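You operate a simulated robot arm through the tools that you are given. There is no shell and no other tool.

The job below is to be done with a simulated two-armed robot. You get a single attempt, and the scene is never put back.

Task
Pick up the oil can marked "Heavy" from the long bench top with one hand, pass it to the other hand and put it on the service bench top. Take the new seal with the largest size on its label from the service bench top and leave it on the parts bench top. Any order will do. Set down upright: oil can.

The check looks at the end state, three seconds after you hand in, the way a careful person would. Anything else that was tipped, shoved, dropped, spilled or broken makes it a failure. A push-on lid holds only when it is set on centred and level and pressed home; a screw cap is set on level and turned clockwise until tight.

Robot
Two 6-joint arms with three-finger grippers on one trunk, on a base that drives. Base frame: it is fixed to the floor where the robot stands at the start and does not move with it; the origin is under the middle of the robot, x ahead of it, y to its left, z up; the surface under the hand at the start is at about z = 0.88. Lengths are in m, angles in degrees, forces in N, time in s.
The left shoulder is at the start at [0.04, 0.149, 1.37], the right one opposite. With the tool pointing down near the work surface each hand reaches from about 0.34 to 0.56 m from the robot's upright axis, wherever it stands, measured 20 degrees to its own side. Places, roughly: new seal [0.25, 1.75, 0.75]; parts bench top [0.6, 3.7, 0.8]; service bench top [0.6, 1.8, 0.8]. Payload 2.69 kg a hand.
The tool frame of a hand sits at the grasp point between the pads (the TCP): z along the fingers, y along the line on which they close. The tips reach 0.029 m beyond it. The gripper opens to 0.12 m. The gripper's body begins 0.078 m behind the TCP.
Orientation is that of the tool frame in the base frame, as a unit quaternion [w, x, y, z]. With the fingers straight down and closing along the base's y, the tool's x points along the base's -x, its y along +y and its z along -z.

Tools
- The arms move only by the tool step_arm. It takes "left_motion", "right_motion" or both (then of equal length, played together; a hand with none holds still); each is a list that holds one entry, the list of rows, each a list of 7 numbers: the shift along the tool's x, y, z in mm, then the turn, a rotation vector about the tool's x, y, z in rad, then the opening, from 0 (shut) to 1 (fully open). In form: [[[dx, dy, dz, wx, wy, wz, gripper], ...]]. A call has 1 to 20 rows; each row shifts and turns the commanded pose from where the row before left it, along the tool's axes as they then stand. Rows are played at 5 a second. More than 0.05 m and 8.6 degrees between two rows, or a gripper value outside its range, and nothing of the call is played. Where a pose cannot be reached the arm comes as near as it can. A force on the tool above 40 N (or 10 N above the force at the start of the call, whichever is more), or a blocked arm, ends the call early, and 0.2 s more pass. Each finger halts on what it meets, pressing with about 40 N; the grip force reading is that of the motor and also rises with nothing between the fingers. The clock runs only during rows and for 0.2 s after the last one: add rows that do not move to give the fingers time. The reply holds the time, the measured pose of the TCP, the force on the tool along the base axes, the opening and the grip force, in the units named above and with some noise, with the torque about the TCP (base axes, N m) and any sound that the robot's microphone picked up.
- Cameras (640 x 400 px; columns grow to the right, rows downward): "scene" is now at [0.0861, 0.0382, 1.5765]; the picture's right is [0.50, -0.87, 0.00], its down [-0.66, -0.38, -0.65] and it looks along [0.56, 0.32, -0.76] (base axes); focal length 260 px, centre (320, 200). "left" rides on the left gripper at [0.063, 0, -0.104] in its tool frame; the picture's right is [0.00, 1.00, 0.00], its down [-0.83, 0.00, -0.56] and it looks along [-0.56, 0.00, 0.83] (tool axes); focal length 275 px, centre (320, 200). "right" rides on the right gripper at [0.063, 0, -0.104] in its tool frame; the picture's right is [0.00, 1.00, 0.00], its down [-0.83, 0.00, -0.56] and it looks along [-0.56, 0.00, 0.83] (tool axes); focal length 275 px, centre (320, 200). There is no depth. A picture from a camera that has moved, and an enlarged one, comes with that camera's place and axes in the base frame and with its lens.
- grab_frame(camera): a new picture of that camera. No time passes.
- move_column(by): slides the trunk up (or, below 0, down) by that many m; the arms and the scene camera ride with it, the base frame stays. It gives what a move gives, with no picture.
- drive_base(legs): drives the robot by 1 to 6 legs, each [ahead, turn to the left] in m and degrees, along the robot's own axes; the way and the turn of a leg run together, so that a leg with both is an arc; at most 1.5 m and 180 degrees a leg. The arms and the cameras ride along, it lands a little off, and it stops where it bumps. It gives what a move gives.
- turn_head(pan, tilt): turns the head with the scene camera to pan (to the left, within 86 degrees either way) and tilt (down, from -29 to 69), counted from straight ahead of the robot. It gives what a move gives.
- inspect(camera, box): a new picture of the part [left, top, right, bottom] of that camera's present view, enlarged. No time passes.
- hand_in(): hands the job in; it is judged then, once.

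Nothing tells you exact positions but the pictures and the camera data. Unless the task says otherwise, let go and move clear before handing in.

The tools are called after ">>>" as a command line: name --argument value ..., lists and objects as JSON in quotes. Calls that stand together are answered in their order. step_arm: Moves the arms, as the interface text tells. Its arguments: {"type":"object","properties":{"left_motion":{"type":"array"},"right_motion":{"type":"array"}},"required":[]} The other tools are called the same way: move_column (by) slides the trunk up or down; drive_base (legs) drives the base; turn_head (pan, tilt) turns the head that bears the scene camera; grab_frame (camera) takes a picture; inspect (camera, box) takes an enlarged picture of a part of a camera's view; hand_in () hands the job in.

At the start:

```text
t: 0.0
left_tcp_pos: [0.3837, 0.3803, 1.2905]
left_tool_rot: [0.0, 0.0, 1.0, -0.002]
left_contact_force: [0.5, 1.4, -0.1]
left_ft_torque: [-0.01, 0.01, 0.0]
left_width: 0.1201
left_grip_force: 0.1
right_tcp_pos: [0.5352, -0.0422, 1.2111]
right_tool_rot: [-0.001, 0.0, 1.0, 0.0]
right_contact_force: [0.7, 0.7, -0.1]
right_ft_torque: [0.02, -0.01, 0.03]
right_width: 0.1201
right_grip_force: 0.2
trunk travel left (down, up): [-0.497, 0.0]
robot x, y, heading: [-0.0016, 0.0009, 0.1]
head pan, tilt: [30.1, 49.8]
```

scene: 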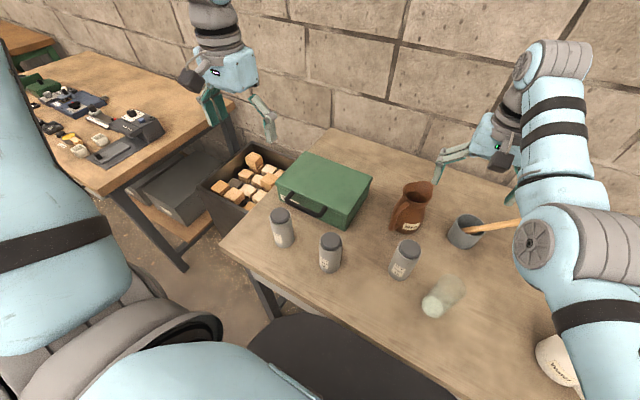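
right: 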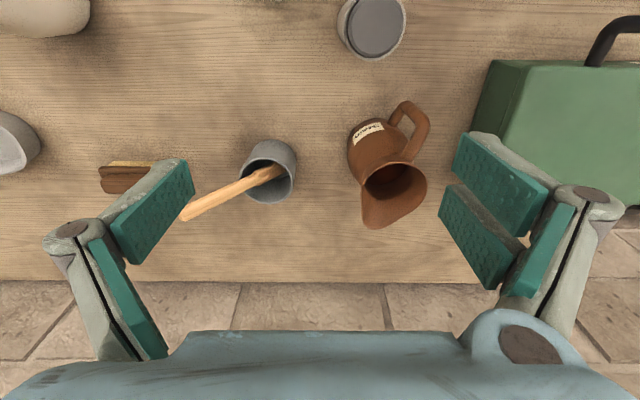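
left: 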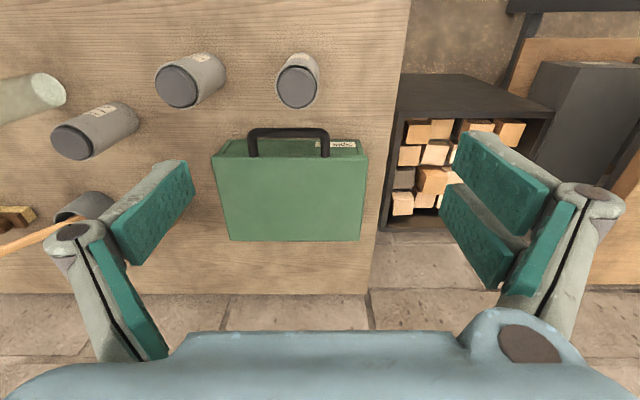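

I see a long bench with grey cans, a green case, a brown jug and a mug with a brush, and the service bench to the left. I will enlarge the labels first to find the "Heavy" oil can.

>>> inspect --camera "scene" --box '[250, 170, 490, 320]'

>>> inspect --camera "scene" --box '[0, 60, 200, 185]'

>>> inspect --camera "left" --box '[0, 40, 340, 250]'

>>> inspect --camera "scene" --box '[480, 300, 640, 400]'

```text
2.67 times, centred on (370, 245) of scene
camera zoom: at [0.0861, 0.0382, 1.5765], right [0.5, -0.87, 0.0], down [-0.66, -0.38, -0.65], along [0.56, 0.32, -0.76], focal length 693 px, centre (187, 80)
```

zoom: 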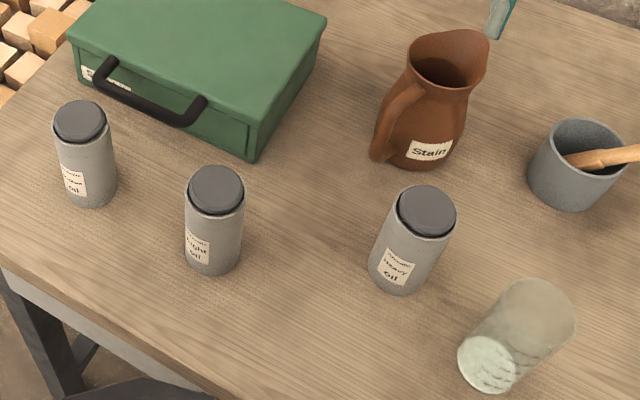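

```text
3.20 times, centred on (100, 122) of scene
camera zoom: at [0.0861, 0.0382, 1.5765], right [0.5, -0.87, 0.0], down [-0.66, -0.38, -0.65], along [0.56, 0.32, -0.76], focal length 832 px, centre (1024, 448)
```

zoom: 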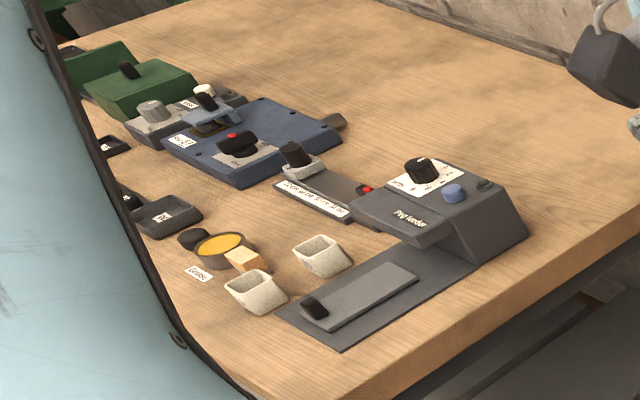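

```text
1.88 times, centred on (170, 145) of left
camera zoom: at [0.3199, 0.3804, 1.3946], right [0.0, 1.0, 0.0], down [0.83, 0.0, 0.56], along [0.56, 0.0, -0.83], focal length 518 px, centre (602, 304)
```

zoom: 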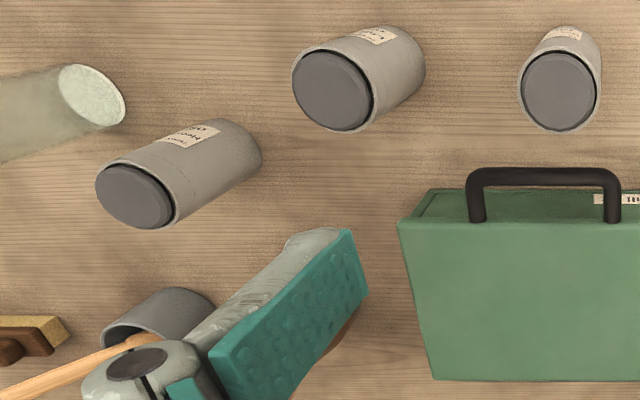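

```text
4.00 times, centred on (560, 350) of scene
camera zoom: at [0.0861, 0.0382, 1.5765], right [0.5, -0.87, 0.0], down [-0.66, -0.38, -0.65], along [0.56, 0.32, -0.76], focal length 1039 px, centre (-640, -400)
```

zoom: 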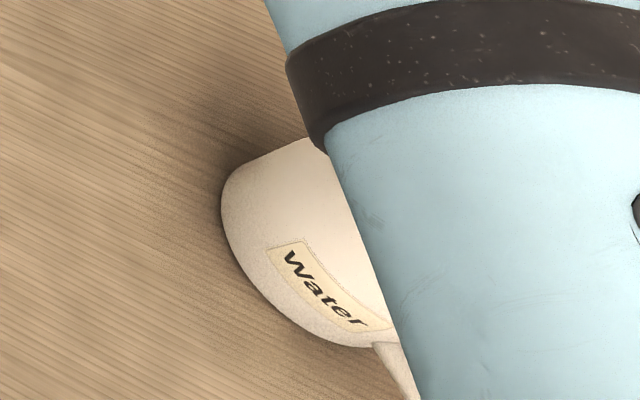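

The rightmost of the three cans reads like "Heavy". I'll zoom in tighter on all three labels before committing to it.

>>> inspect --camera "scene" --box '[380, 230, 430, 290]'

>>> inspect --camera "scene" --box '[305, 225, 355, 285]'

>>> inspect --camera "scene" --box '[255, 195, 305, 255]'

>>> turn_head --pan 80 --tilt 30

>>> grab_frame --camera "scene"

```text
6.67 times, centred on (405, 260) of scene
camera zoom: at [0.0861, 0.0382, 1.5765], right [0.5, -0.87, 0.0], down [-0.66, -0.38, -0.65], along [0.56, 0.32, -0.76], focal length 1732 px, centre (-247, -200)
```

zoom: 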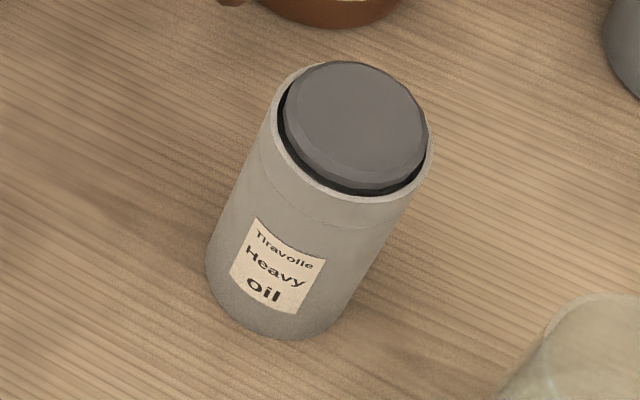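

```text
6.67 times, centred on (330, 255) of scene
camera zoom: at [0.0861, 0.0382, 1.5765], right [0.5, -0.87, 0.0], down [-0.66, -0.38, -0.65], along [0.56, 0.32, -0.76], focal length 1732 px, centre (253, -167)
```

zoom: 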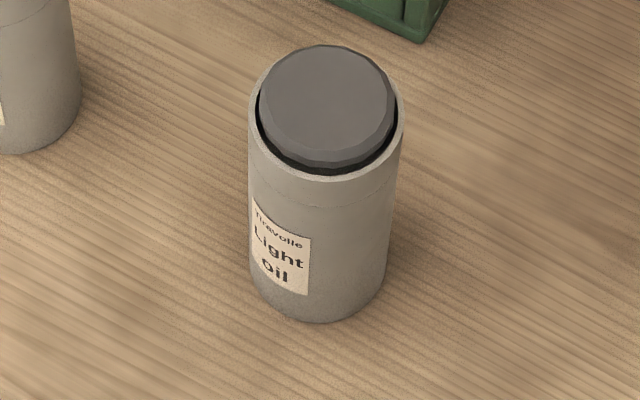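

```text
6.67 times, centred on (280, 225) of scene
camera zoom: at [0.0861, 0.0382, 1.5765], right [0.5, -0.87, 0.0], down [-0.66, -0.38, -0.65], along [0.56, 0.32, -0.76], focal length 1732 px, centre (587, 33)
```

zoom: 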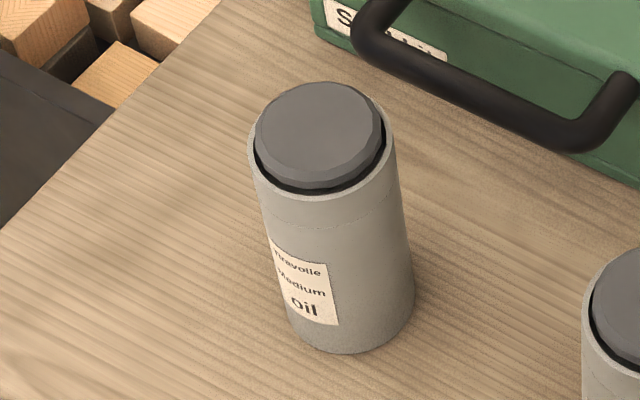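

```text
t: 1.2
left_tcp_pos: [0.384, 0.3814, 1.2894]
left_tool_rot: [0.001, 0.0, 1.0, -0.001]
left_contact_force: [-0.4, -0.4, 1.0]
left_ft_torque: [0.01, 0.0, -0.01]
left_width: 0.1199
left_grip_force: 0.1
right_tcp_pos: [0.5341, -0.0433, 1.2107]
right_tool_rot: [-0.001, 0.0, 1.0, 0.0]
right_contact_force: [0.0, -0.3, -0.1]
right_ft_torque: [0.05, 0.01, 0.0]
right_width: 0.1199
right_grip_force: 0.1
trunk travel left (down, up): [-0.497, 0.0]
robot x, y, heading: [0.0018, 0.0024, 0.1]
head pan, tilt: [80.0, 30.0]
```

```text
taken
camera scene: at [0.0351, 0.0884, 1.6057], right [0.98, -0.17, 0.0], down [-0.09, -0.49, -0.87], along [0.15, 0.85, -0.5], focal length 260 px, centre (320, 200)
```

scene: 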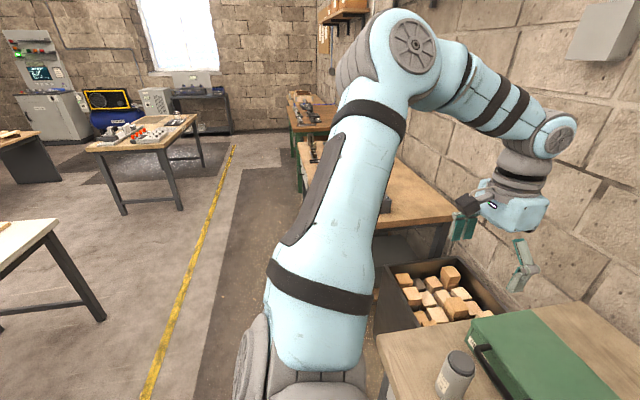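

The can at about (0.47, 0.00) is clearly "Heavy", with Light and Medium to its left. I'll turn the right gripper 90° so it closes along x with its camera on the outside. That leaves the left side clear for the hand-over.

>>> step_arm --right_motion '[[[0, 0, 0, 0, 0, -0.1428, 1], [0, 0, 0, 0, 0, -0.1428, 1], [0, 0, 0, 0, 0, -0.1428, 1], [0, 0, 0, 0, 0, -0.1428, 1], [0, 0, 0, 0, 0, -0.1428, 1], [0, 0, 0, 0, 0, -0.1428, 1], [0, 0, 0, 0, 0, -0.1428, 1], [0, 0, 0, 0, 0, -0.1428, 1], [0, 0, 0, 0, 0, -0.1428, 1], [0, 0, 0, 0, 0, -0.1428, 1], [0, 0, 0, 0, 0, -0.1428, 0.8], [0, 0, 0, 0, 0, 0, 0.8]]]'

>>> grab_frame --camera "right"

>>> turn_head --pan 0 --tilt 50

>>> grab_frame --camera "scene"

```text
t: 3.8
left_tcp_pos: [0.3831, 0.3821, 1.2898]
left_tool_rot: [0.002, 0.001, 1.0, -0.001]
left_contact_force: [-0.3, -0.1, -0.2]
left_ft_torque: [0.0, 0.02, 0.03]
left_width: 0.1202
left_grip_force: 0.2
right_tcp_pos: [0.5349, -0.0437, 1.2113]
right_tool_rot: [0.001, 0.708, -0.707, 0.0]
right_contact_force: [-0.6, 0.2, 1.0]
right_ft_torque: [0.01, 0.01, 0.0]
right_width: 0.0961
right_grip_force: 0.1
trunk travel left (down, up): [-0.497, 0.0]
robot x, y, heading: [0.0005, 0.0038, 0.0]
head pan, tilt: [80.0, 30.0]
```

```text
taken
camera right: at [0.5358, -0.1058, 1.3148], right [-1.0, -0.01, 0.0], down [0.0, 0.83, 0.56], along [0.0, 0.56, -0.83], focal length 275 px, centre (320, 200)
```

right: 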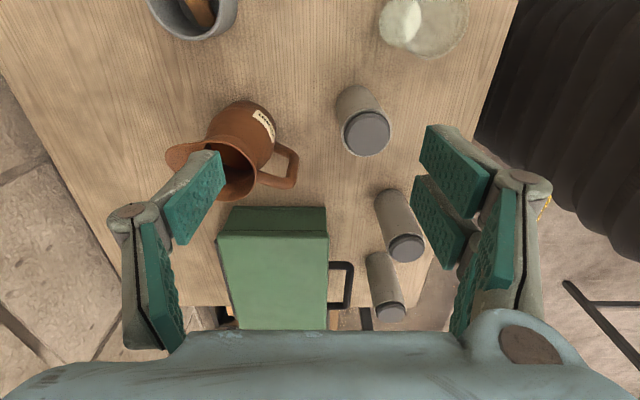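

```text
t: 5.3
left_tcp_pos: [0.3829, 0.382, 1.2898]
left_tool_rot: [0.001, 0.0, 1.0, -0.001]
left_contact_force: [-0.5, 0.2, -0.4]
left_ft_torque: [0.02, -0.01, 0.01]
left_width: 0.1199
left_grip_force: 0.0
right_tcp_pos: [0.5345, -0.0431, 1.211]
right_tool_rot: [0.001, 0.707, -0.707, -0.001]
right_contact_force: [1.0, -0.2, -0.2]
right_ft_torque: [-0.02, 0.02, 0.03]
right_width: 0.0959
right_grip_force: 0.1
trunk travel left (down, up): [-0.497, 0.0]
robot x, y, heading: [-0.0013, 0.0047, -0.0]
head pan, tilt: [0.0, 50.0]
```

```text
taken
camera scene: at [0.0964, -0.0005, 1.5762], right [0.0, -1.0, 0.0], down [-0.77, 0.0, -0.64], along [0.64, 0.0, -0.77], focal length 260 px, centre (320, 200)
```

scene: 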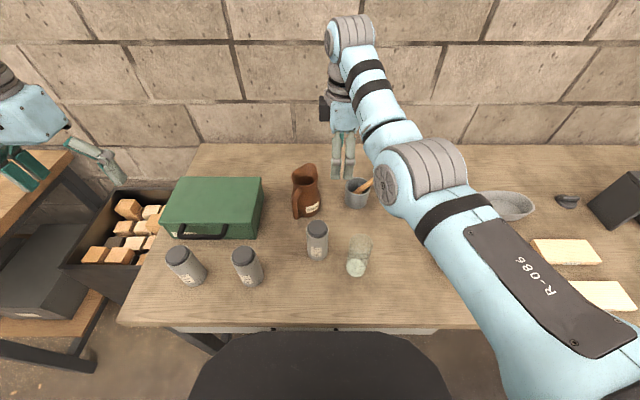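

The can stands at about (0.476, 0.006) with its top near z 1.01. I'll bring the right hand above it and check alignment.

>>> step_arm --right_motion '[[[-16, 20, 0, 0, 0, 0, 0.8], [-16, 20, 20, 0, 0, 0, 0.8], [-17, 19, 40, 0, 0, 0, 0.8], [0, 0, 40, 0, 0, 0, 0.8], [0, 0, 0, 0, 0, 0, 0.8]]]'

>>> grab_frame --camera "right"

>>> inspect --camera "scene" --box '[250, 140, 410, 300]'

```text
t: 6.5
left_tcp_pos: [0.3829, 0.3813, 1.2895]
left_tool_rot: [0.001, 0.0, 1.0, -0.002]
left_contact_force: [-0.2, 0.5, 0.0]
left_ft_torque: [-0.02, -0.01, 0.02]
left_width: 0.1201
left_grip_force: 0.1
right_tcp_pos: [0.5155, -0.0195, 1.1097]
right_tool_rot: [0.002, 0.707, -0.707, 0.0]
right_contact_force: [0.2, 0.0, 0.2]
right_ft_torque: [0.0, -0.01, 0.01]
right_width: 0.0961
right_grip_force: 0.0
right hand out of reach, approached as far as the arm can: row 1, 2, 3
trunk travel left (down, up): [-0.497, 0.0]
robot x, y, heading: [-0.0015, 0.0007, 0.1]
head pan, tilt: [0.0, 50.0]
```

```text
taken
camera right: at [0.5169, -0.0823, 1.2149], right [-1.0, 0.0, 0.0], down [0.0, 0.83, 0.55], along [0.0, 0.55, -0.83], focal length 275 px, centre (320, 200)
```

right: 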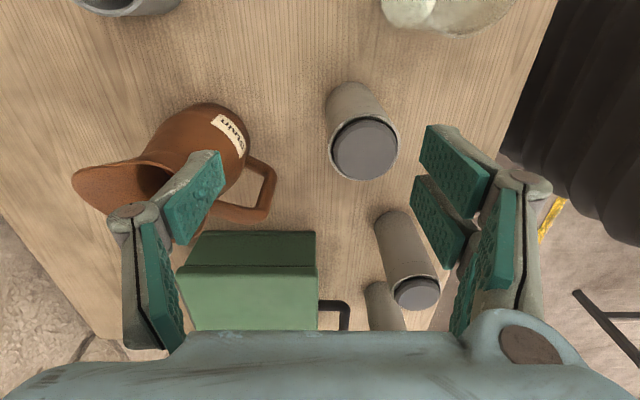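

```text
2.50 times, centred on (330, 220) of scene
camera zoom: at [0.0961, 0.0002, 1.5763], right [0.0, -1.0, 0.0], down [-0.77, 0.0, -0.64], along [0.64, 0.0, -0.77], focal length 650 px, centre (295, 150)
```

zoom: 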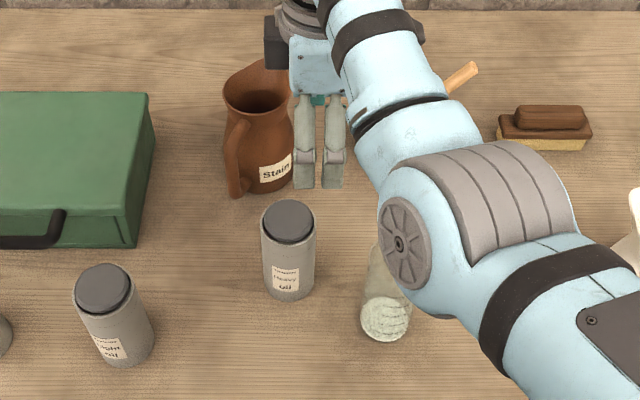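

The hand stopped short of its xy target, probably an arm limit at that height. I'll try the rest of the shift now that the hand is lower.

>>> step_arm --right_motion '[[[-8, 13, 0, 0, 0, 0, 0.8], [0, 0, 0, 0, 0, 0, 0.8]]]'

>>> step_arm --right_motion '[[[-8, 13, 0, 0, 0, 0, 0.8], [0, 0, 0, 0, 0, 0, 0.8]]]'

```text
t: 7.1
left_tcp_pos: [0.3838, 0.3809, 1.2897]
left_tool_rot: [0.001, -0.001, 1.0, -0.001]
left_contact_force: [-0.5, -0.1, 0.2]
left_ft_torque: [0.02, 0.01, 0.0]
left_width: 0.1201
left_grip_force: 0.1
right_tcp_pos: [0.5101, -0.0199, 1.1107]
right_tool_rot: [0.001, 0.707, -0.707, -0.002]
right_contact_force: [-0.2, 0.4, 0.2]
right_ft_torque: [0.02, 0.0, 0.02]
right_width: 0.0958
right_grip_force: 0.0
right hand out of reach, approached as far as the arm can: row 1
trunk travel left (down, up): [-0.497, 0.0]
robot x, y, heading: [0.0017, -0.0008, -0.2]
head pan, tilt: [0.0, 50.0]
```

```text
t: 7.7
left_tcp_pos: [0.384, 0.3815, 1.2915]
left_tool_rot: [0.001, -0.001, 1.0, -0.002]
left_contact_force: [-0.1, -0.6, 0.4]
left_ft_torque: [-0.03, -0.01, -0.01]
left_width: 0.1197
left_grip_force: 0.0
right_tcp_pos: [0.5105, -0.0219, 1.1108]
right_tool_rot: [0.001, 0.707, -0.707, -0.001]
right_contact_force: [1.0, 0.4, 0.1]
right_ft_torque: [-0.01, 0.02, -0.02]
right_width: 0.096
right_grip_force: 0.0
right hand out of reach, approached as far as the arm can: row 1
trunk travel left (down, up): [-0.497, 0.0]
robot x, y, heading: [-0.0005, 0.0029, 0.1]
head pan, tilt: [0.0, 50.0]
```

The arm seems to hit an inner reach limit at this height, so backing the base off about 4 cm should put the can in comfortable reach.

>>> drive_base --legs '[[-0.045, 0]]'

>>> step_arm --right_motion '[[[-10, 0, 0, 0, 0, 0, 0.8], [-10, 0, 0, 0, 0, 0, 0.8], [0, 0, 0, 0, 0, 0, 0.8]]]'

>>> grab_frame --camera "right"

```text
t: 8.6
left_tcp_pos: [0.3498, 0.3828, 1.2869]
left_tool_rot: [-0.003, 0.001, 1.0, -0.002]
left_contact_force: [1.6, -0.9, 0.0]
left_ft_torque: [-0.02, 0.11, 0.01]
left_width: 0.12
left_grip_force: 0.0
right_tcp_pos: [0.4757, -0.0213, 1.1072]
right_tool_rot: [0.004, 0.707, -0.707, -0.004]
right_contact_force: [1.3, -0.7, -0.7]
right_ft_torque: [0.03, 0.09, -0.01]
right_width: 0.0959
right_grip_force: 0.1
trunk travel left (down, up): [-0.497, 0.0]
robot x, y, heading: [-0.0457, 0.0018, 0.1]
head pan, tilt: [0.0, 50.0]
```

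```text
t: 9.4
left_tcp_pos: [0.3439, 0.3815, 1.2885]
left_tool_rot: [0.0, 0.0, 1.0, -0.002]
left_contact_force: [0.1, 0.2, 0.2]
left_ft_torque: [-0.01, 0.02, 0.02]
left_width: 0.1199
left_grip_force: 0.1
right_tcp_pos: [0.4798, -0.0092, 1.1089]
right_tool_rot: [0.002, 0.707, -0.707, -0.002]
right_contact_force: [0.4, -0.5, 1.1]
right_ft_torque: [-0.02, 0.03, -0.01]
right_width: 0.0961
right_grip_force: 0.2
right hand out of reach, approached as far as the arm can: row 1, 2
trunk travel left (down, up): [-0.497, 0.0]
robot x, y, heading: [-0.0451, -0.0015, 0.2]
head pan, tilt: [0.0, 50.0]
```

```text
taken
camera right: at [0.4814, -0.0736, 1.2122], right [-1.0, 0.0, 0.01], down [0.0, 0.83, 0.56], along [-0.01, 0.56, -0.83], focal length 275 px, centre (320, 200)
```

right: 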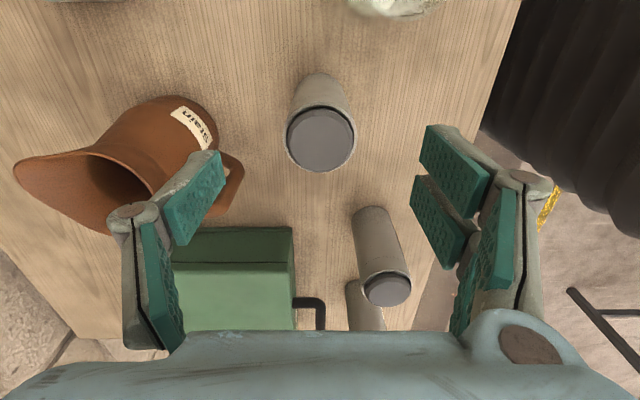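

The limit seems tied to the right arm crossing the midline rather than to distance. Turning the base about 25° left will put the can on the right arm's own side.

>>> drive_base --legs '[[0, 25]]'

>>> grab_frame --camera "right"

>>> grab_frame --camera "scene"

```text
t: 11.1
left_tcp_pos: [0.1436, 0.5074, 1.2903]
left_tool_rot: [0.001, -0.217, 0.976, -0.001]
left_contact_force: [-0.3, 0.2, -0.3]
left_ft_torque: [0.01, 0.01, 0.02]
left_width: 0.12
left_grip_force: 0.0
right_tcp_pos: [0.435, 0.2102, 1.1096]
right_tool_rot: [0.002, 0.844, -0.537, -0.001]
right_contact_force: [-0.5, -0.4, -0.4]
right_ft_torque: [0.0, 0.0, -0.01]
right_width: 0.0958
right_grip_force: 0.1
trunk travel left (down, up): [-0.497, 0.0]
robot x, y, heading: [-0.0405, 0.0033, 25.1]
head pan, tilt: [0.0, 50.0]
```

```text
taken
camera right: at [0.4616, 0.1533, 1.2133], right [-0.9, -0.43, 0.0], down [-0.35, 0.75, 0.56], along [-0.24, 0.5, -0.83], focal length 275 px, centre (320, 200)
```

right: 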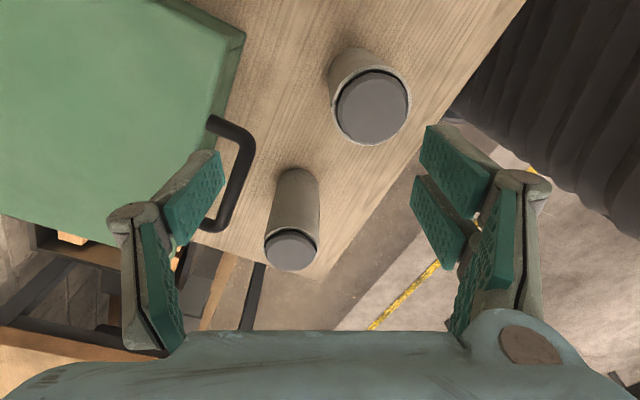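

```text
taken
camera scene: at [0.0443, 0.0395, 1.5762], right [0.42, -0.91, 0.0], down [-0.69, -0.32, -0.64], along [0.58, 0.27, -0.77], focal length 260 px, centre (320, 200)
```

scene: 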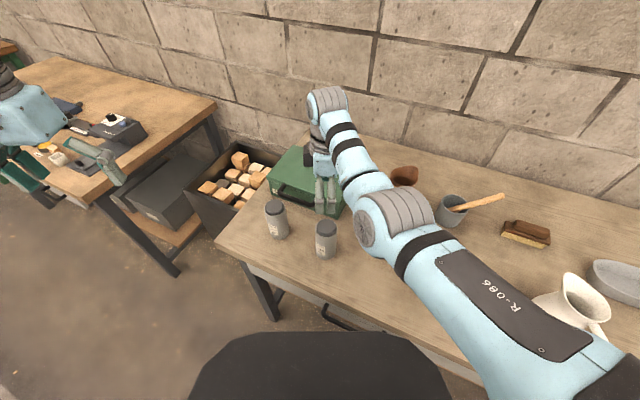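

The can should now be reachable by sliding the right hand back along −y. I'll move over it at the same safe height and look.

>>> step_arm --right_motion '[[[40.4, 9.9, 0, 0, 0, 0, 0.8], [40.4, 9.9, 0, 0, 0, 0, 0.8], [40.4, 9.9, 0, 0, 0, 0, 0.8], [40.4, 9.9, 0, 0, 0, 0, 0.8], [40.4, 9.9, 0, 0, 0, 0, 0.8], [0, 0, 0, 0, 0, 0, 0.8]]]'

>>> grab_frame --camera "right"

>>> grab_frame --camera "scene"

```text
t: 12.5
left_tcp_pos: [0.1429, 0.5074, 1.2902]
left_tool_rot: [0.001, -0.218, 0.976, -0.001]
left_contact_force: [-0.1, -0.2, 0.1]
left_ft_torque: [0.01, -0.01, 0.04]
left_width: 0.12
left_grip_force: 0.1
right_tcp_pos: [0.5173, 0.038, 1.0809]
right_tool_rot: [0.0, 0.843, -0.537, -0.002]
right_contact_force: [-0.5, -0.1, 0.0]
right_ft_torque: [0.01, -0.01, 0.01]
right_width: 0.096
right_grip_force: 0.1
right hand out of reach, approached as far as the arm can: row 2, 3, 4, 5
trunk travel left (down, up): [-0.497, 0.0]
robot x, y, heading: [-0.0457, -0.0011, 24.8]
head pan, tilt: [0.0, 50.0]
```

```text
taken
camera right: at [0.5454, -0.0189, 1.184], right [-0.9, -0.43, 0.0], down [-0.35, 0.75, 0.56], along [-0.24, 0.5, -0.83], focal length 275 px, centre (320, 200)
```

right: 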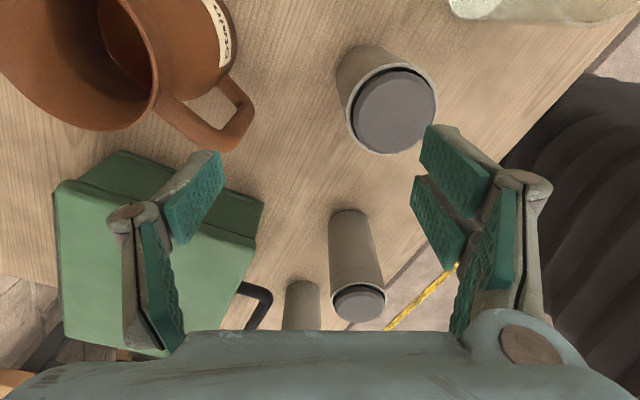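

```text
taken
camera scene: at [0.0436, 0.04, 1.5762], right [0.42, -0.91, 0.0], down [-0.69, -0.32, -0.64], along [0.58, 0.27, -0.77], focal length 260 px, centre (320, 200)
```

scene: 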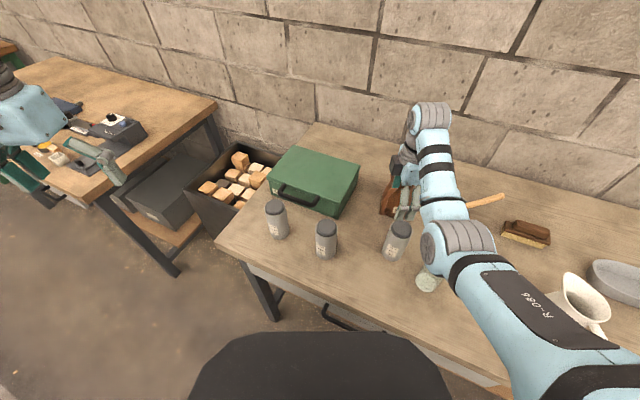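

The inner reach limit grows with height, so the can should sit about 0.56 m out from the robot axis. Backing off 5 cm moves the hand almost directly over the can, with the tips about 4 cm above its top.

>>> drive_base --legs '[[-0.05, 0]]'

>>> grab_frame --camera "right"

>>> grab_frame --camera "scene"

```text
t: 13.4
left_tcp_pos: [0.1084, 0.4928, 1.2862]
left_tool_rot: [-0.003, -0.217, 0.976, -0.002]
left_contact_force: [1.5, 0.4, -0.5]
left_ft_torque: [-0.07, 0.14, -0.02]
left_width: 0.1202
left_grip_force: 0.1
right_tcp_pos: [0.4797, 0.0215, 1.0766]
right_tool_rot: [0.006, 0.843, -0.537, -0.004]
right_contact_force: [1.3, 0.5, -0.3]
right_ft_torque: [-0.05, 0.09, -0.02]
right_width: 0.0959
right_grip_force: 0.0
trunk travel left (down, up): [-0.497, 0.0]
robot x, y, heading: [-0.0897, -0.0181, 24.9]
head pan, tilt: [0.0, 50.0]
```

```text
taken
camera right: at [0.5091, -0.0349, 1.1792], right [-0.9, -0.43, 0.01], down [-0.35, 0.75, 0.56], along [-0.25, 0.5, -0.83], focal length 275 px, centre (320, 200)
```

right: 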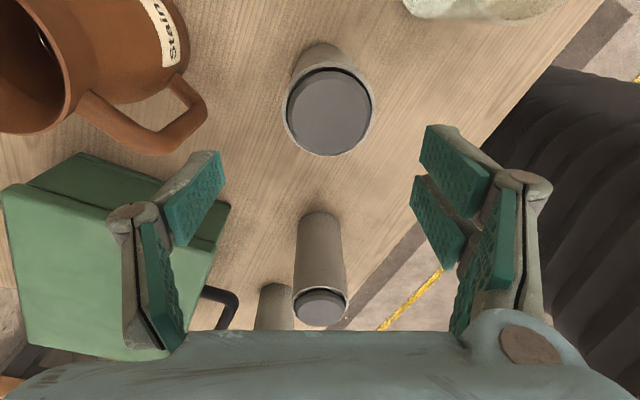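

```text
taken
camera scene: at [0.0107, 0.0259, 1.5752], right [0.42, -0.91, 0.0], down [-0.7, -0.33, -0.64], along [0.58, 0.27, -0.77], focal length 260 px, centre (320, 200)
```

scene: 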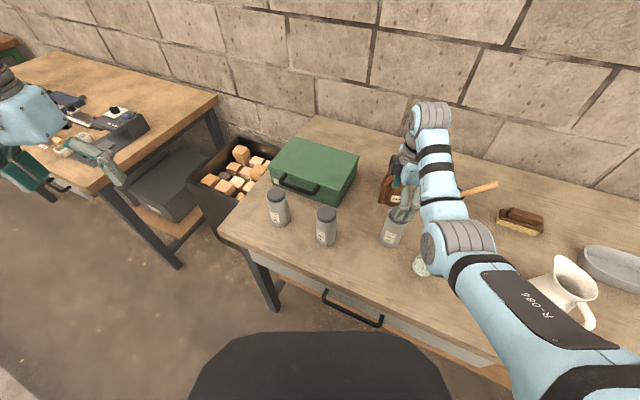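

The hand is nearly above the can. A small correction of about 16 mm in −y, then I check centring.

>>> step_arm --right_motion '[[[0, 0, 0, 0, 0, 0, 0.8], [14, 7, 0, 0, 0, 0, 0.8], [0, 0, 0, 0, 0, 0, 0.8]]]'

>>> grab_frame --camera "right"

>>> inspect --camera "scene" --box '[350, 150, 510, 290]'

```text
t: 14.2
left_tcp_pos: [0.1015, 0.4885, 1.2899]
left_tool_rot: [0.0, -0.217, 0.976, 0.0]
left_contact_force: [0.4, -0.2, 0.0]
left_ft_torque: [-0.01, 0.02, 0.02]
left_width: 0.1198
left_grip_force: 0.0
right_tcp_pos: [0.4785, 0.0052, 1.0756]
right_tool_rot: [0.003, 0.844, -0.537, -0.003]
right_contact_force: [-0.1, 0.4, 0.5]
right_ft_torque: [0.01, 0.03, 0.03]
right_width: 0.096
right_grip_force: 0.0
right hand out of reach, approached as far as the arm can: row 2
trunk travel left (down, up): [-0.497, 0.0]
robot x, y, heading: [-0.0904, -0.0217, 25.1]
head pan, tilt: [0.0, 50.0]
```

```text
taken
camera right: at [0.5073, -0.0522, 1.1795], right [-0.9, -0.43, 0.01], down [-0.35, 0.75, 0.56], along [-0.24, 0.5, -0.83], focal length 275 px, centre (320, 200)
```

right: 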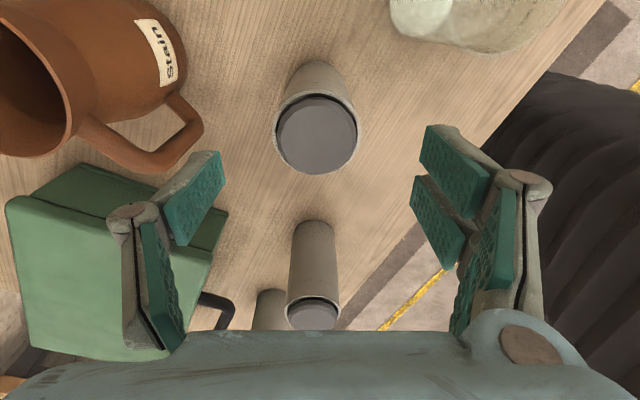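

```text
2.86 times, centred on (430, 220) of scene
camera zoom: at [0.0022, 0.0209, 1.5759], right [0.42, -0.91, 0.0], down [-0.7, -0.32, -0.64], along [0.58, 0.27, -0.77], focal length 742 px, centre (6, 143)
```

zoom: 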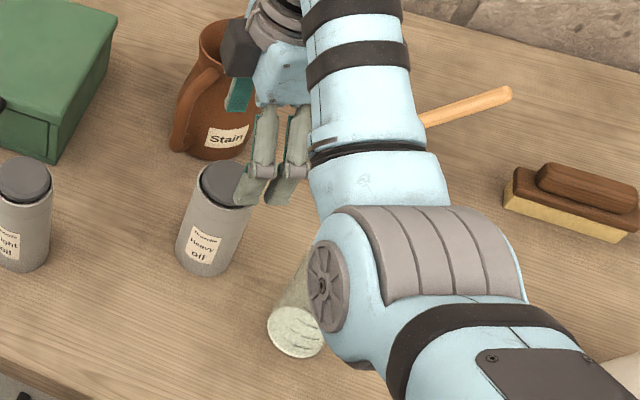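

The can is centred between the fingers within about 2 mm. I'll lower to about z 0.98 so the fingers take the upper part of the body, leaving the lower part for the left hand.

>>> step_arm --right_motion '[[[2, 0, 20, 0, 0, 0, 0.8], [0, 0, 25, 0, 0, 0, 0.8], [0, 0, 25, 0, 0, 0, 0.8], [0, 0, 20, 0, 0, 0, 0.8], [0, 0, 0, 0, 0, 0, 0.8]]]'

>>> grab_frame --camera "right"

>>> inspect --camera "scene" --box '[350, 150, 510, 290]'

```text
t: 15.4
left_tcp_pos: [0.0989, 0.4874, 1.2906]
left_tool_rot: [0.0, -0.217, 0.976, 0.0]
left_contact_force: [0.6, 0.5, 0.1]
left_ft_torque: [-0.03, 0.02, 0.02]
left_width: 0.1198
left_grip_force: 0.1
right_tcp_pos: [0.4774, 0.0013, 0.9875]
right_tool_rot: [0.001, 0.843, -0.538, -0.002]
right_contact_force: [0.0, -0.2, -0.4]
right_ft_torque: [0.0, -0.03, -0.01]
right_width: 0.0959
right_grip_force: 0.2
trunk travel left (down, up): [-0.497, 0.0]
robot x, y, heading: [-0.0883, -0.0182, 25.1]
head pan, tilt: [0.0, 50.0]
```

```text
taken
camera right: at [0.5048, -0.0553, 1.0908], right [-0.9, -0.43, 0.0], down [-0.35, 0.75, 0.56], along [-0.24, 0.5, -0.83], focal length 275 px, centre (320, 200)
```

right: 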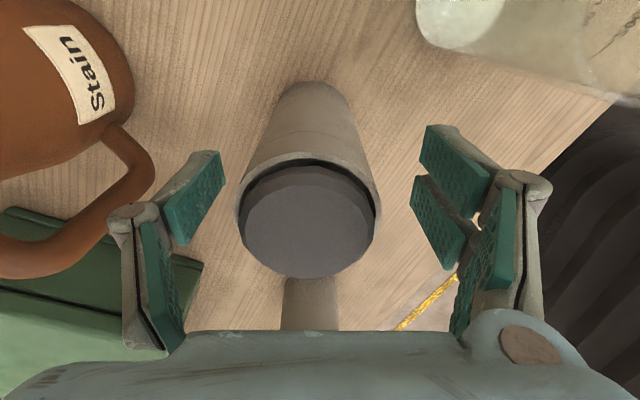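

```text
2.86 times, centred on (430, 220) of scene
camera zoom: at [-0.0016, 0.0193, 1.5762], right [0.42, -0.91, 0.0], down [-0.69, -0.32, -0.64], along [0.58, 0.27, -0.77], focal length 742 px, centre (6, 143)
```

zoom: 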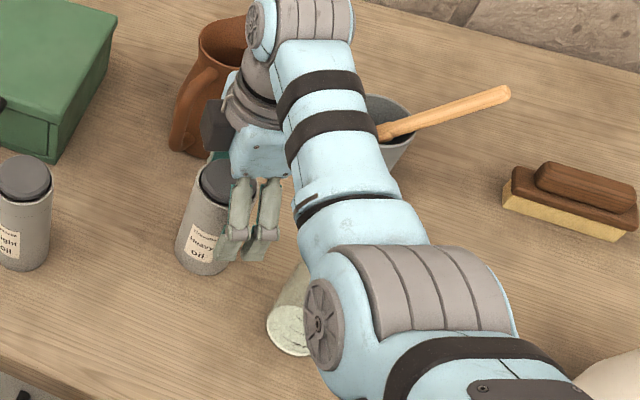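

The can is about 4 mm off toward one finger. I'll correct that, drop a few mm more and close.

>>> step_arm --right_motion '[[[2, -4, 8, 0, 0, 0, 0.8], [0, 0, 0, 0, 0, 0, 0.65], [0, 0, 0, 0, 0, 0, 0.5], [0, 0, 0, 0, 0, 0, 0.4], [0, 0, 0, 0, 0, 0, 0.4], [0, 0, 0, 0, 0, 0, 0.4]]]'

>>> grab_frame --camera "right"

```text
t: 16.8
left_tcp_pos: [0.0966, 0.486, 1.2898]
left_tool_rot: [0.001, -0.217, 0.976, -0.001]
left_contact_force: [0.1, 0.1, -0.6]
left_ft_torque: [0.01, 0.02, 0.01]
left_width: 0.12
left_grip_force: 0.0
right_tcp_pos: [0.4797, 0.0018, 0.9798]
right_tool_rot: [0.0, 0.844, -0.537, -0.002]
right_contact_force: [2.4, 0.3, 3.3]
right_ft_torque: [0.04, -0.09, 0.0]
right_width: 0.059
right_grip_force: 40.0
trunk travel left (down, up): [-0.497, 0.0]
robot x, y, heading: [-0.0894, -0.0219, 24.7]
head pan, tilt: [0.0, 50.0]
```

```text
taken
camera right: at [0.5089, -0.0555, 1.0836], right [-0.9, -0.43, 0.0], down [-0.35, 0.75, 0.56], along [-0.24, 0.5, -0.83], focal length 275 px, centre (320, 200)
```

right: 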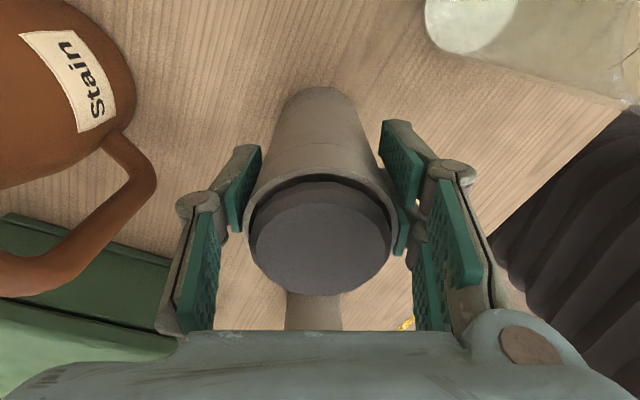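

The can is gripped, width 0.059 at 40 N. Lift it straight up.

>>> step_arm --right_motion '[[[0, 0, -15, 0, 0, 0, 0.4], [0, 0, -25, 0, 0, 0, 0.4], [0, 0, -30, 0, 0, 0, 0.4], [0, 0, -30, 0, 0, 0, 0.4], [0, 0, -30, 0, 0, 0, 0.4], [0, 0, 0, 0, 0, 0, 0.4]]]'

>>> grab_frame --camera "scene"

>>> grab_frame --camera "right"

```text
t: 18.2
left_tcp_pos: [0.0973, 0.4878, 1.2898]
left_tool_rot: [0.002, -0.216, 0.976, 0.0]
left_contact_force: [0.1, 0.6, -0.6]
left_ft_torque: [-0.01, 0.0, 0.01]
left_width: 0.1202
left_grip_force: 0.1
right_tcp_pos: [0.491, 0.006, 1.1054]
right_tool_rot: [0.001, 0.843, -0.538, -0.002]
right_contact_force: [0.6, 0.5, 0.0]
right_ft_torque: [-0.01, 0.03, 0.04]
right_width: 0.0478
right_grip_force: 0.0
right hand out of reach, approached as far as the arm can: row 5
trunk travel left (down, up): [-0.497, 0.0]
robot x, y, heading: [-0.0903, -0.0227, 25.0]
head pan, tilt: [0.0, 50.0]
```

```text
taken
camera scene: at [-0.0017, 0.0194, 1.5762], right [0.42, -0.91, 0.0], down [-0.69, -0.32, -0.64], along [0.58, 0.27, -0.77], focal length 260 px, centre (320, 200)
```

scene: 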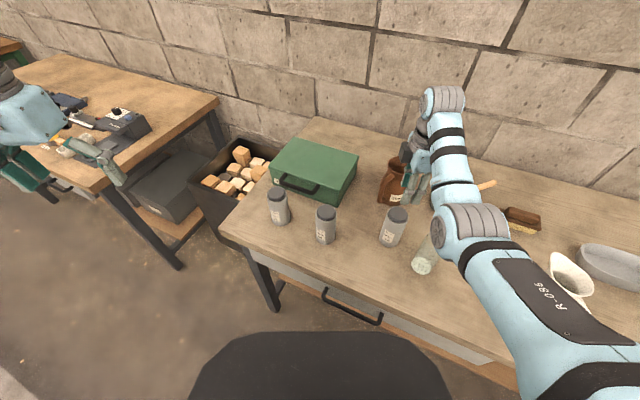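

```text
taken
camera right: at [0.5189, -0.0509, 1.2091], right [-0.9, -0.43, 0.0], down [-0.35, 0.75, 0.56], along [-0.24, 0.5, -0.83], focal length 275 px, centre (320, 200)
```

right: 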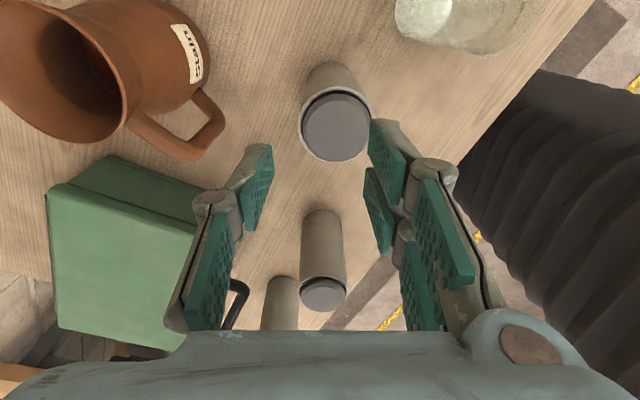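

The can slipped out of the grip but it is still standing upright in place. The hold was too high on a narrow (0.059) body, so I'll regrip deeper. First I open, lower a bit and re-centre.

>>> step_arm --right_motion '[[[0, 0, 0, 0, 0, 0, 0.6], [0, 0, 0, 0, 0, 0, 0.8], [0, 0, 20, 0, 0, 0, 0.8], [-4, 11, 10, 0, 0, 0, 0.8], [0, 0, 0, 0, 0, 0, 0.8]]]'

>>> grab_frame --camera "right"

>>> inspect --camera "scene" --box '[350, 150, 510, 290]'

```text
t: 19.4
left_tcp_pos: [0.0979, 0.4876, 1.2902]
left_tool_rot: [0.001, -0.218, 0.976, -0.001]
left_contact_force: [-0.2, -0.3, -0.5]
left_ft_torque: [-0.01, 0.0, -0.05]
left_width: 0.12
left_grip_force: 0.0
right_tcp_pos: [0.4777, 0.0057, 1.0748]
right_tool_rot: [0.001, 0.843, -0.537, -0.001]
right_contact_force: [0.9, 0.2, -1.1]
right_ft_torque: [0.0, -0.01, 0.02]
right_width: 0.096
right_grip_force: 0.1
trunk travel left (down, up): [-0.497, 0.0]
robot x, y, heading: [-0.0872, -0.0181, 25.2]
head pan, tilt: [0.0, 50.0]
```

```text
taken
camera right: at [0.5066, -0.0521, 1.1789], right [-0.9, -0.43, 0.0], down [-0.35, 0.75, 0.56], along [-0.24, 0.5, -0.83], focal length 275 px, centre (320, 200)
```

right: 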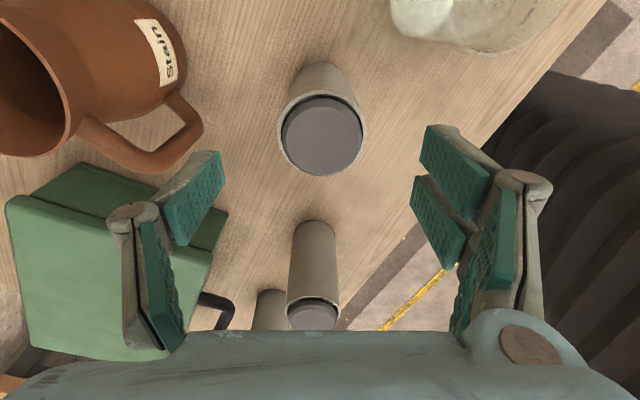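

```text
2.86 times, centred on (430, 220) of scene
camera zoom: at [-0.0021, 0.0194, 1.5762], right [0.42, -0.91, 0.0], down [-0.69, -0.32, -0.64], along [0.58, 0.27, -0.77], focal length 742 px, centre (6, 143)
```

zoom: 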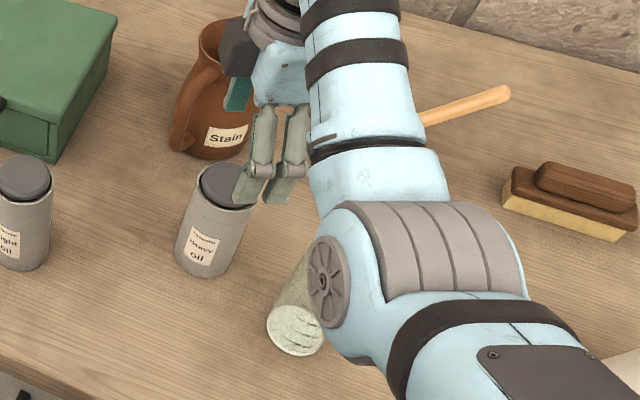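

It is laterally centred. The perspective suggests the can top is nearer z 1.0, which explains the shallow first grip. I'll go down in two stages, checking midway.

>>> step_arm --right_motion '[[[-4, 0, 25, 0, 0, 0, 0.8], [0, 0, 25, 0, 0, 0, 0.8], [0, 0, 25, 0, 0, 0, 0.8], [0, 0, 25, 0, 0, 0, 0.8], [0, 0, 0, 0, 0, 0, 0.8]]]'

>>> grab_frame --camera "right"

>>> inspect --camera "scene" --box '[350, 150, 510, 290]'

```text
t: 20.6
left_tcp_pos: [0.0988, 0.4876, 1.2895]
left_tool_rot: [0.002, -0.217, 0.976, -0.002]
left_contact_force: [0.1, 0.5, 0.6]
left_ft_torque: [0.03, 0.03, 0.0]
left_width: 0.12
left_grip_force: 0.0
right_tcp_pos: [0.475, 0.0088, 0.9766]
right_tool_rot: [0.0, 0.843, -0.537, -0.002]
right_contact_force: [-0.2, -0.1, -0.5]
right_ft_torque: [0.0, -0.01, 0.0]
right_width: 0.096
right_grip_force: 0.0
trunk travel left (down, up): [-0.497, 0.0]
robot x, y, heading: [-0.0891, -0.0198, 25.2]
head pan, tilt: [0.0, 50.0]
```

```text
taken
camera right: at [0.5032, -0.0485, 1.0794], right [-0.9, -0.43, 0.0], down [-0.35, 0.75, 0.56], along [-0.24, 0.5, -0.83], focal length 275 px, centre (320, 200)
```

right: 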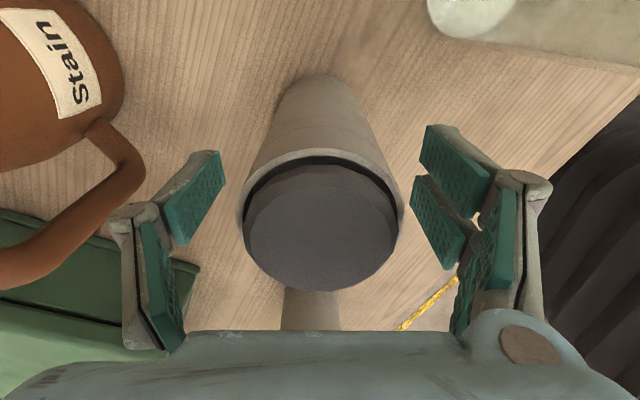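

```text
2.86 times, centred on (430, 220) of scene
camera zoom: at [-0.0017, 0.0194, 1.5762], right [0.42, -0.91, 0.0], down [-0.69, -0.32, -0.64], along [0.58, 0.27, -0.77], focal length 742 px, centre (6, 143)
```

zoom: 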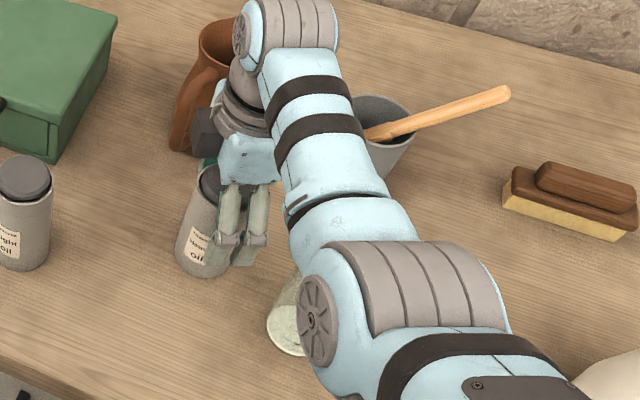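

Now centred, with the top at about z 1.005. I'll lower 30 mm more, so the gripper body stays above the cap, then close firmly.

>>> step_arm --right_motion '[[[0, 2, 15, 0, 0, 0, 0.8], [0, 0, 15, 0, 0, 0, 0.8], [0, 0, 0, 0, 0, 0, 0.6], [0, 0, 0, 0, 0, 0, 0.45], [0, 0, 0, 0, 0, 0, 0.2], [0, 0, 0, 0, 0, 0, 0.2], [0, 0, 0, 0, 0, 0, 0.2]]]'

>>> grab_frame --camera "right"

```text
t: 22.2
left_tcp_pos: [0.0979, 0.4874, 1.2892]
left_tool_rot: [0.002, -0.217, 0.976, -0.001]
left_contact_force: [-0.6, 0.5, 0.4]
left_ft_torque: [0.01, -0.03, 0.02]
left_width: 0.12
left_grip_force: 0.1
right_tcp_pos: [0.4733, 0.0067, 0.9472]
right_tool_rot: [0.0, 0.843, -0.537, -0.001]
right_contact_force: [2.1, 0.1, 1.4]
right_ft_torque: [0.04, -0.14, 0.0]
right_width: 0.059
right_grip_force: 40.0
trunk travel left (down, up): [-0.497, 0.0]
robot x, y, heading: [-0.0929, -0.0207, 24.9]
head pan, tilt: [0.0, 50.0]
```

```text
taken
camera right: at [0.5018, -0.05, 1.0503], right [-0.9, -0.43, 0.0], down [-0.35, 0.75, 0.56], along [-0.24, 0.5, -0.83], focal length 275 px, centre (320, 200)
```

right: 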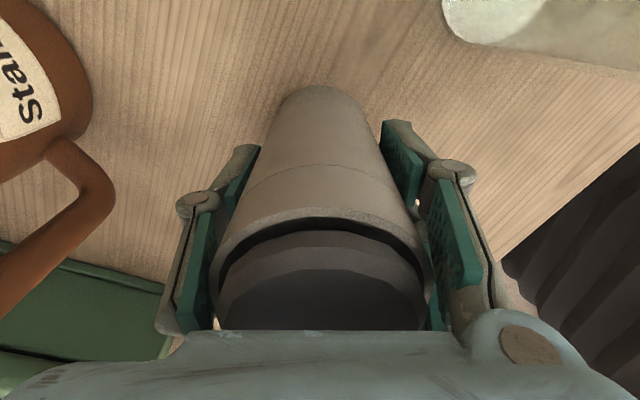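

Firm grip at mid-height, width 0.059 at 40 N. I'll lift slowly in a small test step first.

>>> step_arm --right_motion '[[[0, 0, -5, 0, 0, 0, 0.0], [0, 0, -8, 0, 0, 0, 0.0], [0, 0, -10, 0, 0, 0, 0.0], [0, 0, -12, 0, 0, 0, 0.0]]]'

>>> grab_frame --camera "right"

>>> inspect --camera "scene" --box '[350, 150, 510, 290]'

```text
t: 23.2
left_tcp_pos: [0.0988, 0.4871, 1.2898]
left_tool_rot: [0.001, -0.217, 0.976, -0.001]
left_contact_force: [-0.3, 0.7, 0.2]
left_ft_torque: [0.02, 0.01, 0.03]
left_width: 0.1199
left_grip_force: 0.0
right_tcp_pos: [0.4745, 0.0073, 0.9813]
right_tool_rot: [0.001, 0.844, -0.537, -0.002]
right_contact_force: [0.6, 0.1, -3.5]
right_ft_torque: [0.0, 0.01, 0.01]
right_width: 0.0587
right_grip_force: 39.8
trunk travel left (down, up): [-0.497, 0.0]
robot x, y, heading: [-0.0891, -0.0215, 24.9]
head pan, tilt: [0.0, 50.0]
```

```text
taken
camera right: at [0.5028, -0.0496, 1.0844], right [-0.9, -0.43, 0.0], down [-0.35, 0.75, 0.56], along [-0.24, 0.5, -0.83], focal length 275 px, centre (320, 200)
```

right: 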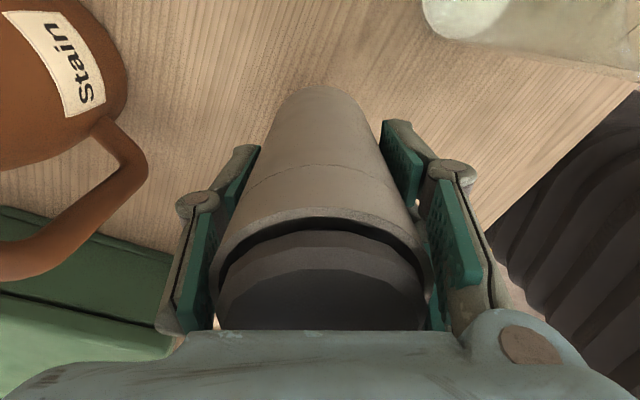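

```text
2.86 times, centred on (430, 220) of scene
camera zoom: at [-0.0012, 0.0194, 1.5762], right [0.42, -0.91, 0.0], down [-0.69, -0.32, -0.64], along [0.58, 0.27, -0.77], focal length 742 px, centre (6, 143)
```

zoom: 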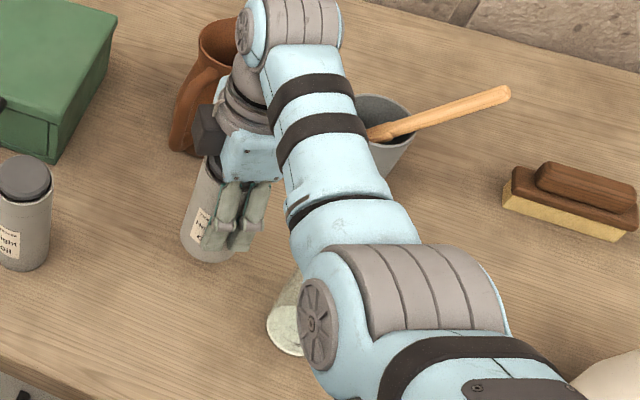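

The can is lifted, about 3.5 N of weight. I'll raise it further and then back the base away from the bench.

>>> step_arm --right_motion '[[[0, 0, -20, 0, 0, 0, 0.0], [0, 0, -25, 0, 0, 0, 0.0], [0, 0, -25, 0, 0, 0, 0.0], [0, 0, -25, 0, 0, 0, 0.0], [0, 0, -15, 0, 0, 0, 0.0], [0, 0, 0, 0, 0, 0, 0.0]]]'

>>> grab_frame --camera "right"

>>> grab_frame --camera "scene"

```text
t: 24.6
left_tcp_pos: [0.0992, 0.4878, 1.2894]
left_tool_rot: [0.001, -0.216, 0.976, 0.0]
left_contact_force: [-0.4, 0.6, -0.7]
left_ft_torque: [0.01, -0.01, 0.0]
left_width: 0.1201
left_grip_force: 0.1
right_tcp_pos: [0.4802, 0.0098, 1.0887]
right_tool_rot: [0.002, 0.843, -0.537, -0.002]
right_contact_force: [-0.2, 0.4, -3.4]
right_ft_torque: [0.01, 0.04, 0.0]
right_width: 0.0591
right_grip_force: 40.0
right hand out of reach, approached as far as the arm can: row 5
trunk travel left (down, up): [-0.497, 0.0]
robot x, y, heading: [-0.0873, -0.0186, 25.2]
head pan, tilt: [0.0, 50.0]
```

```text
taken
camera right: at [0.5087, -0.047, 1.1914], right [-0.9, -0.43, 0.0], down [-0.35, 0.75, 0.56], along [-0.24, 0.5, -0.83], focal length 275 px, centre (320, 200)
```

right: 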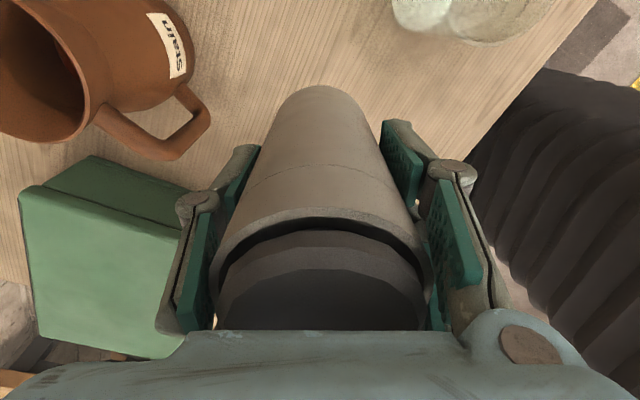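

```text
taken
camera scene: at [-0.0009, 0.0195, 1.5761], right [0.42, -0.91, 0.0], down [-0.69, -0.32, -0.64], along [0.58, 0.27, -0.77], focal length 260 px, centre (320, 200)
```

scene: 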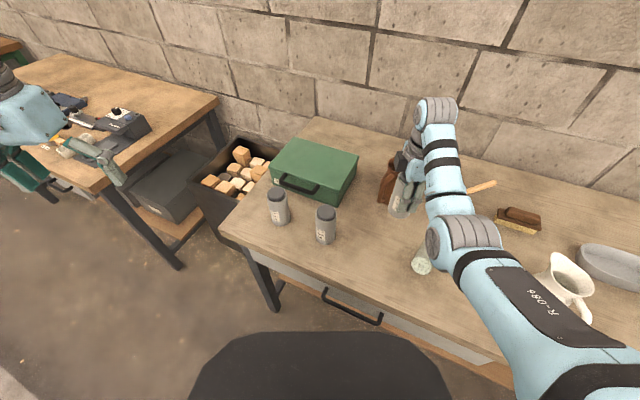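

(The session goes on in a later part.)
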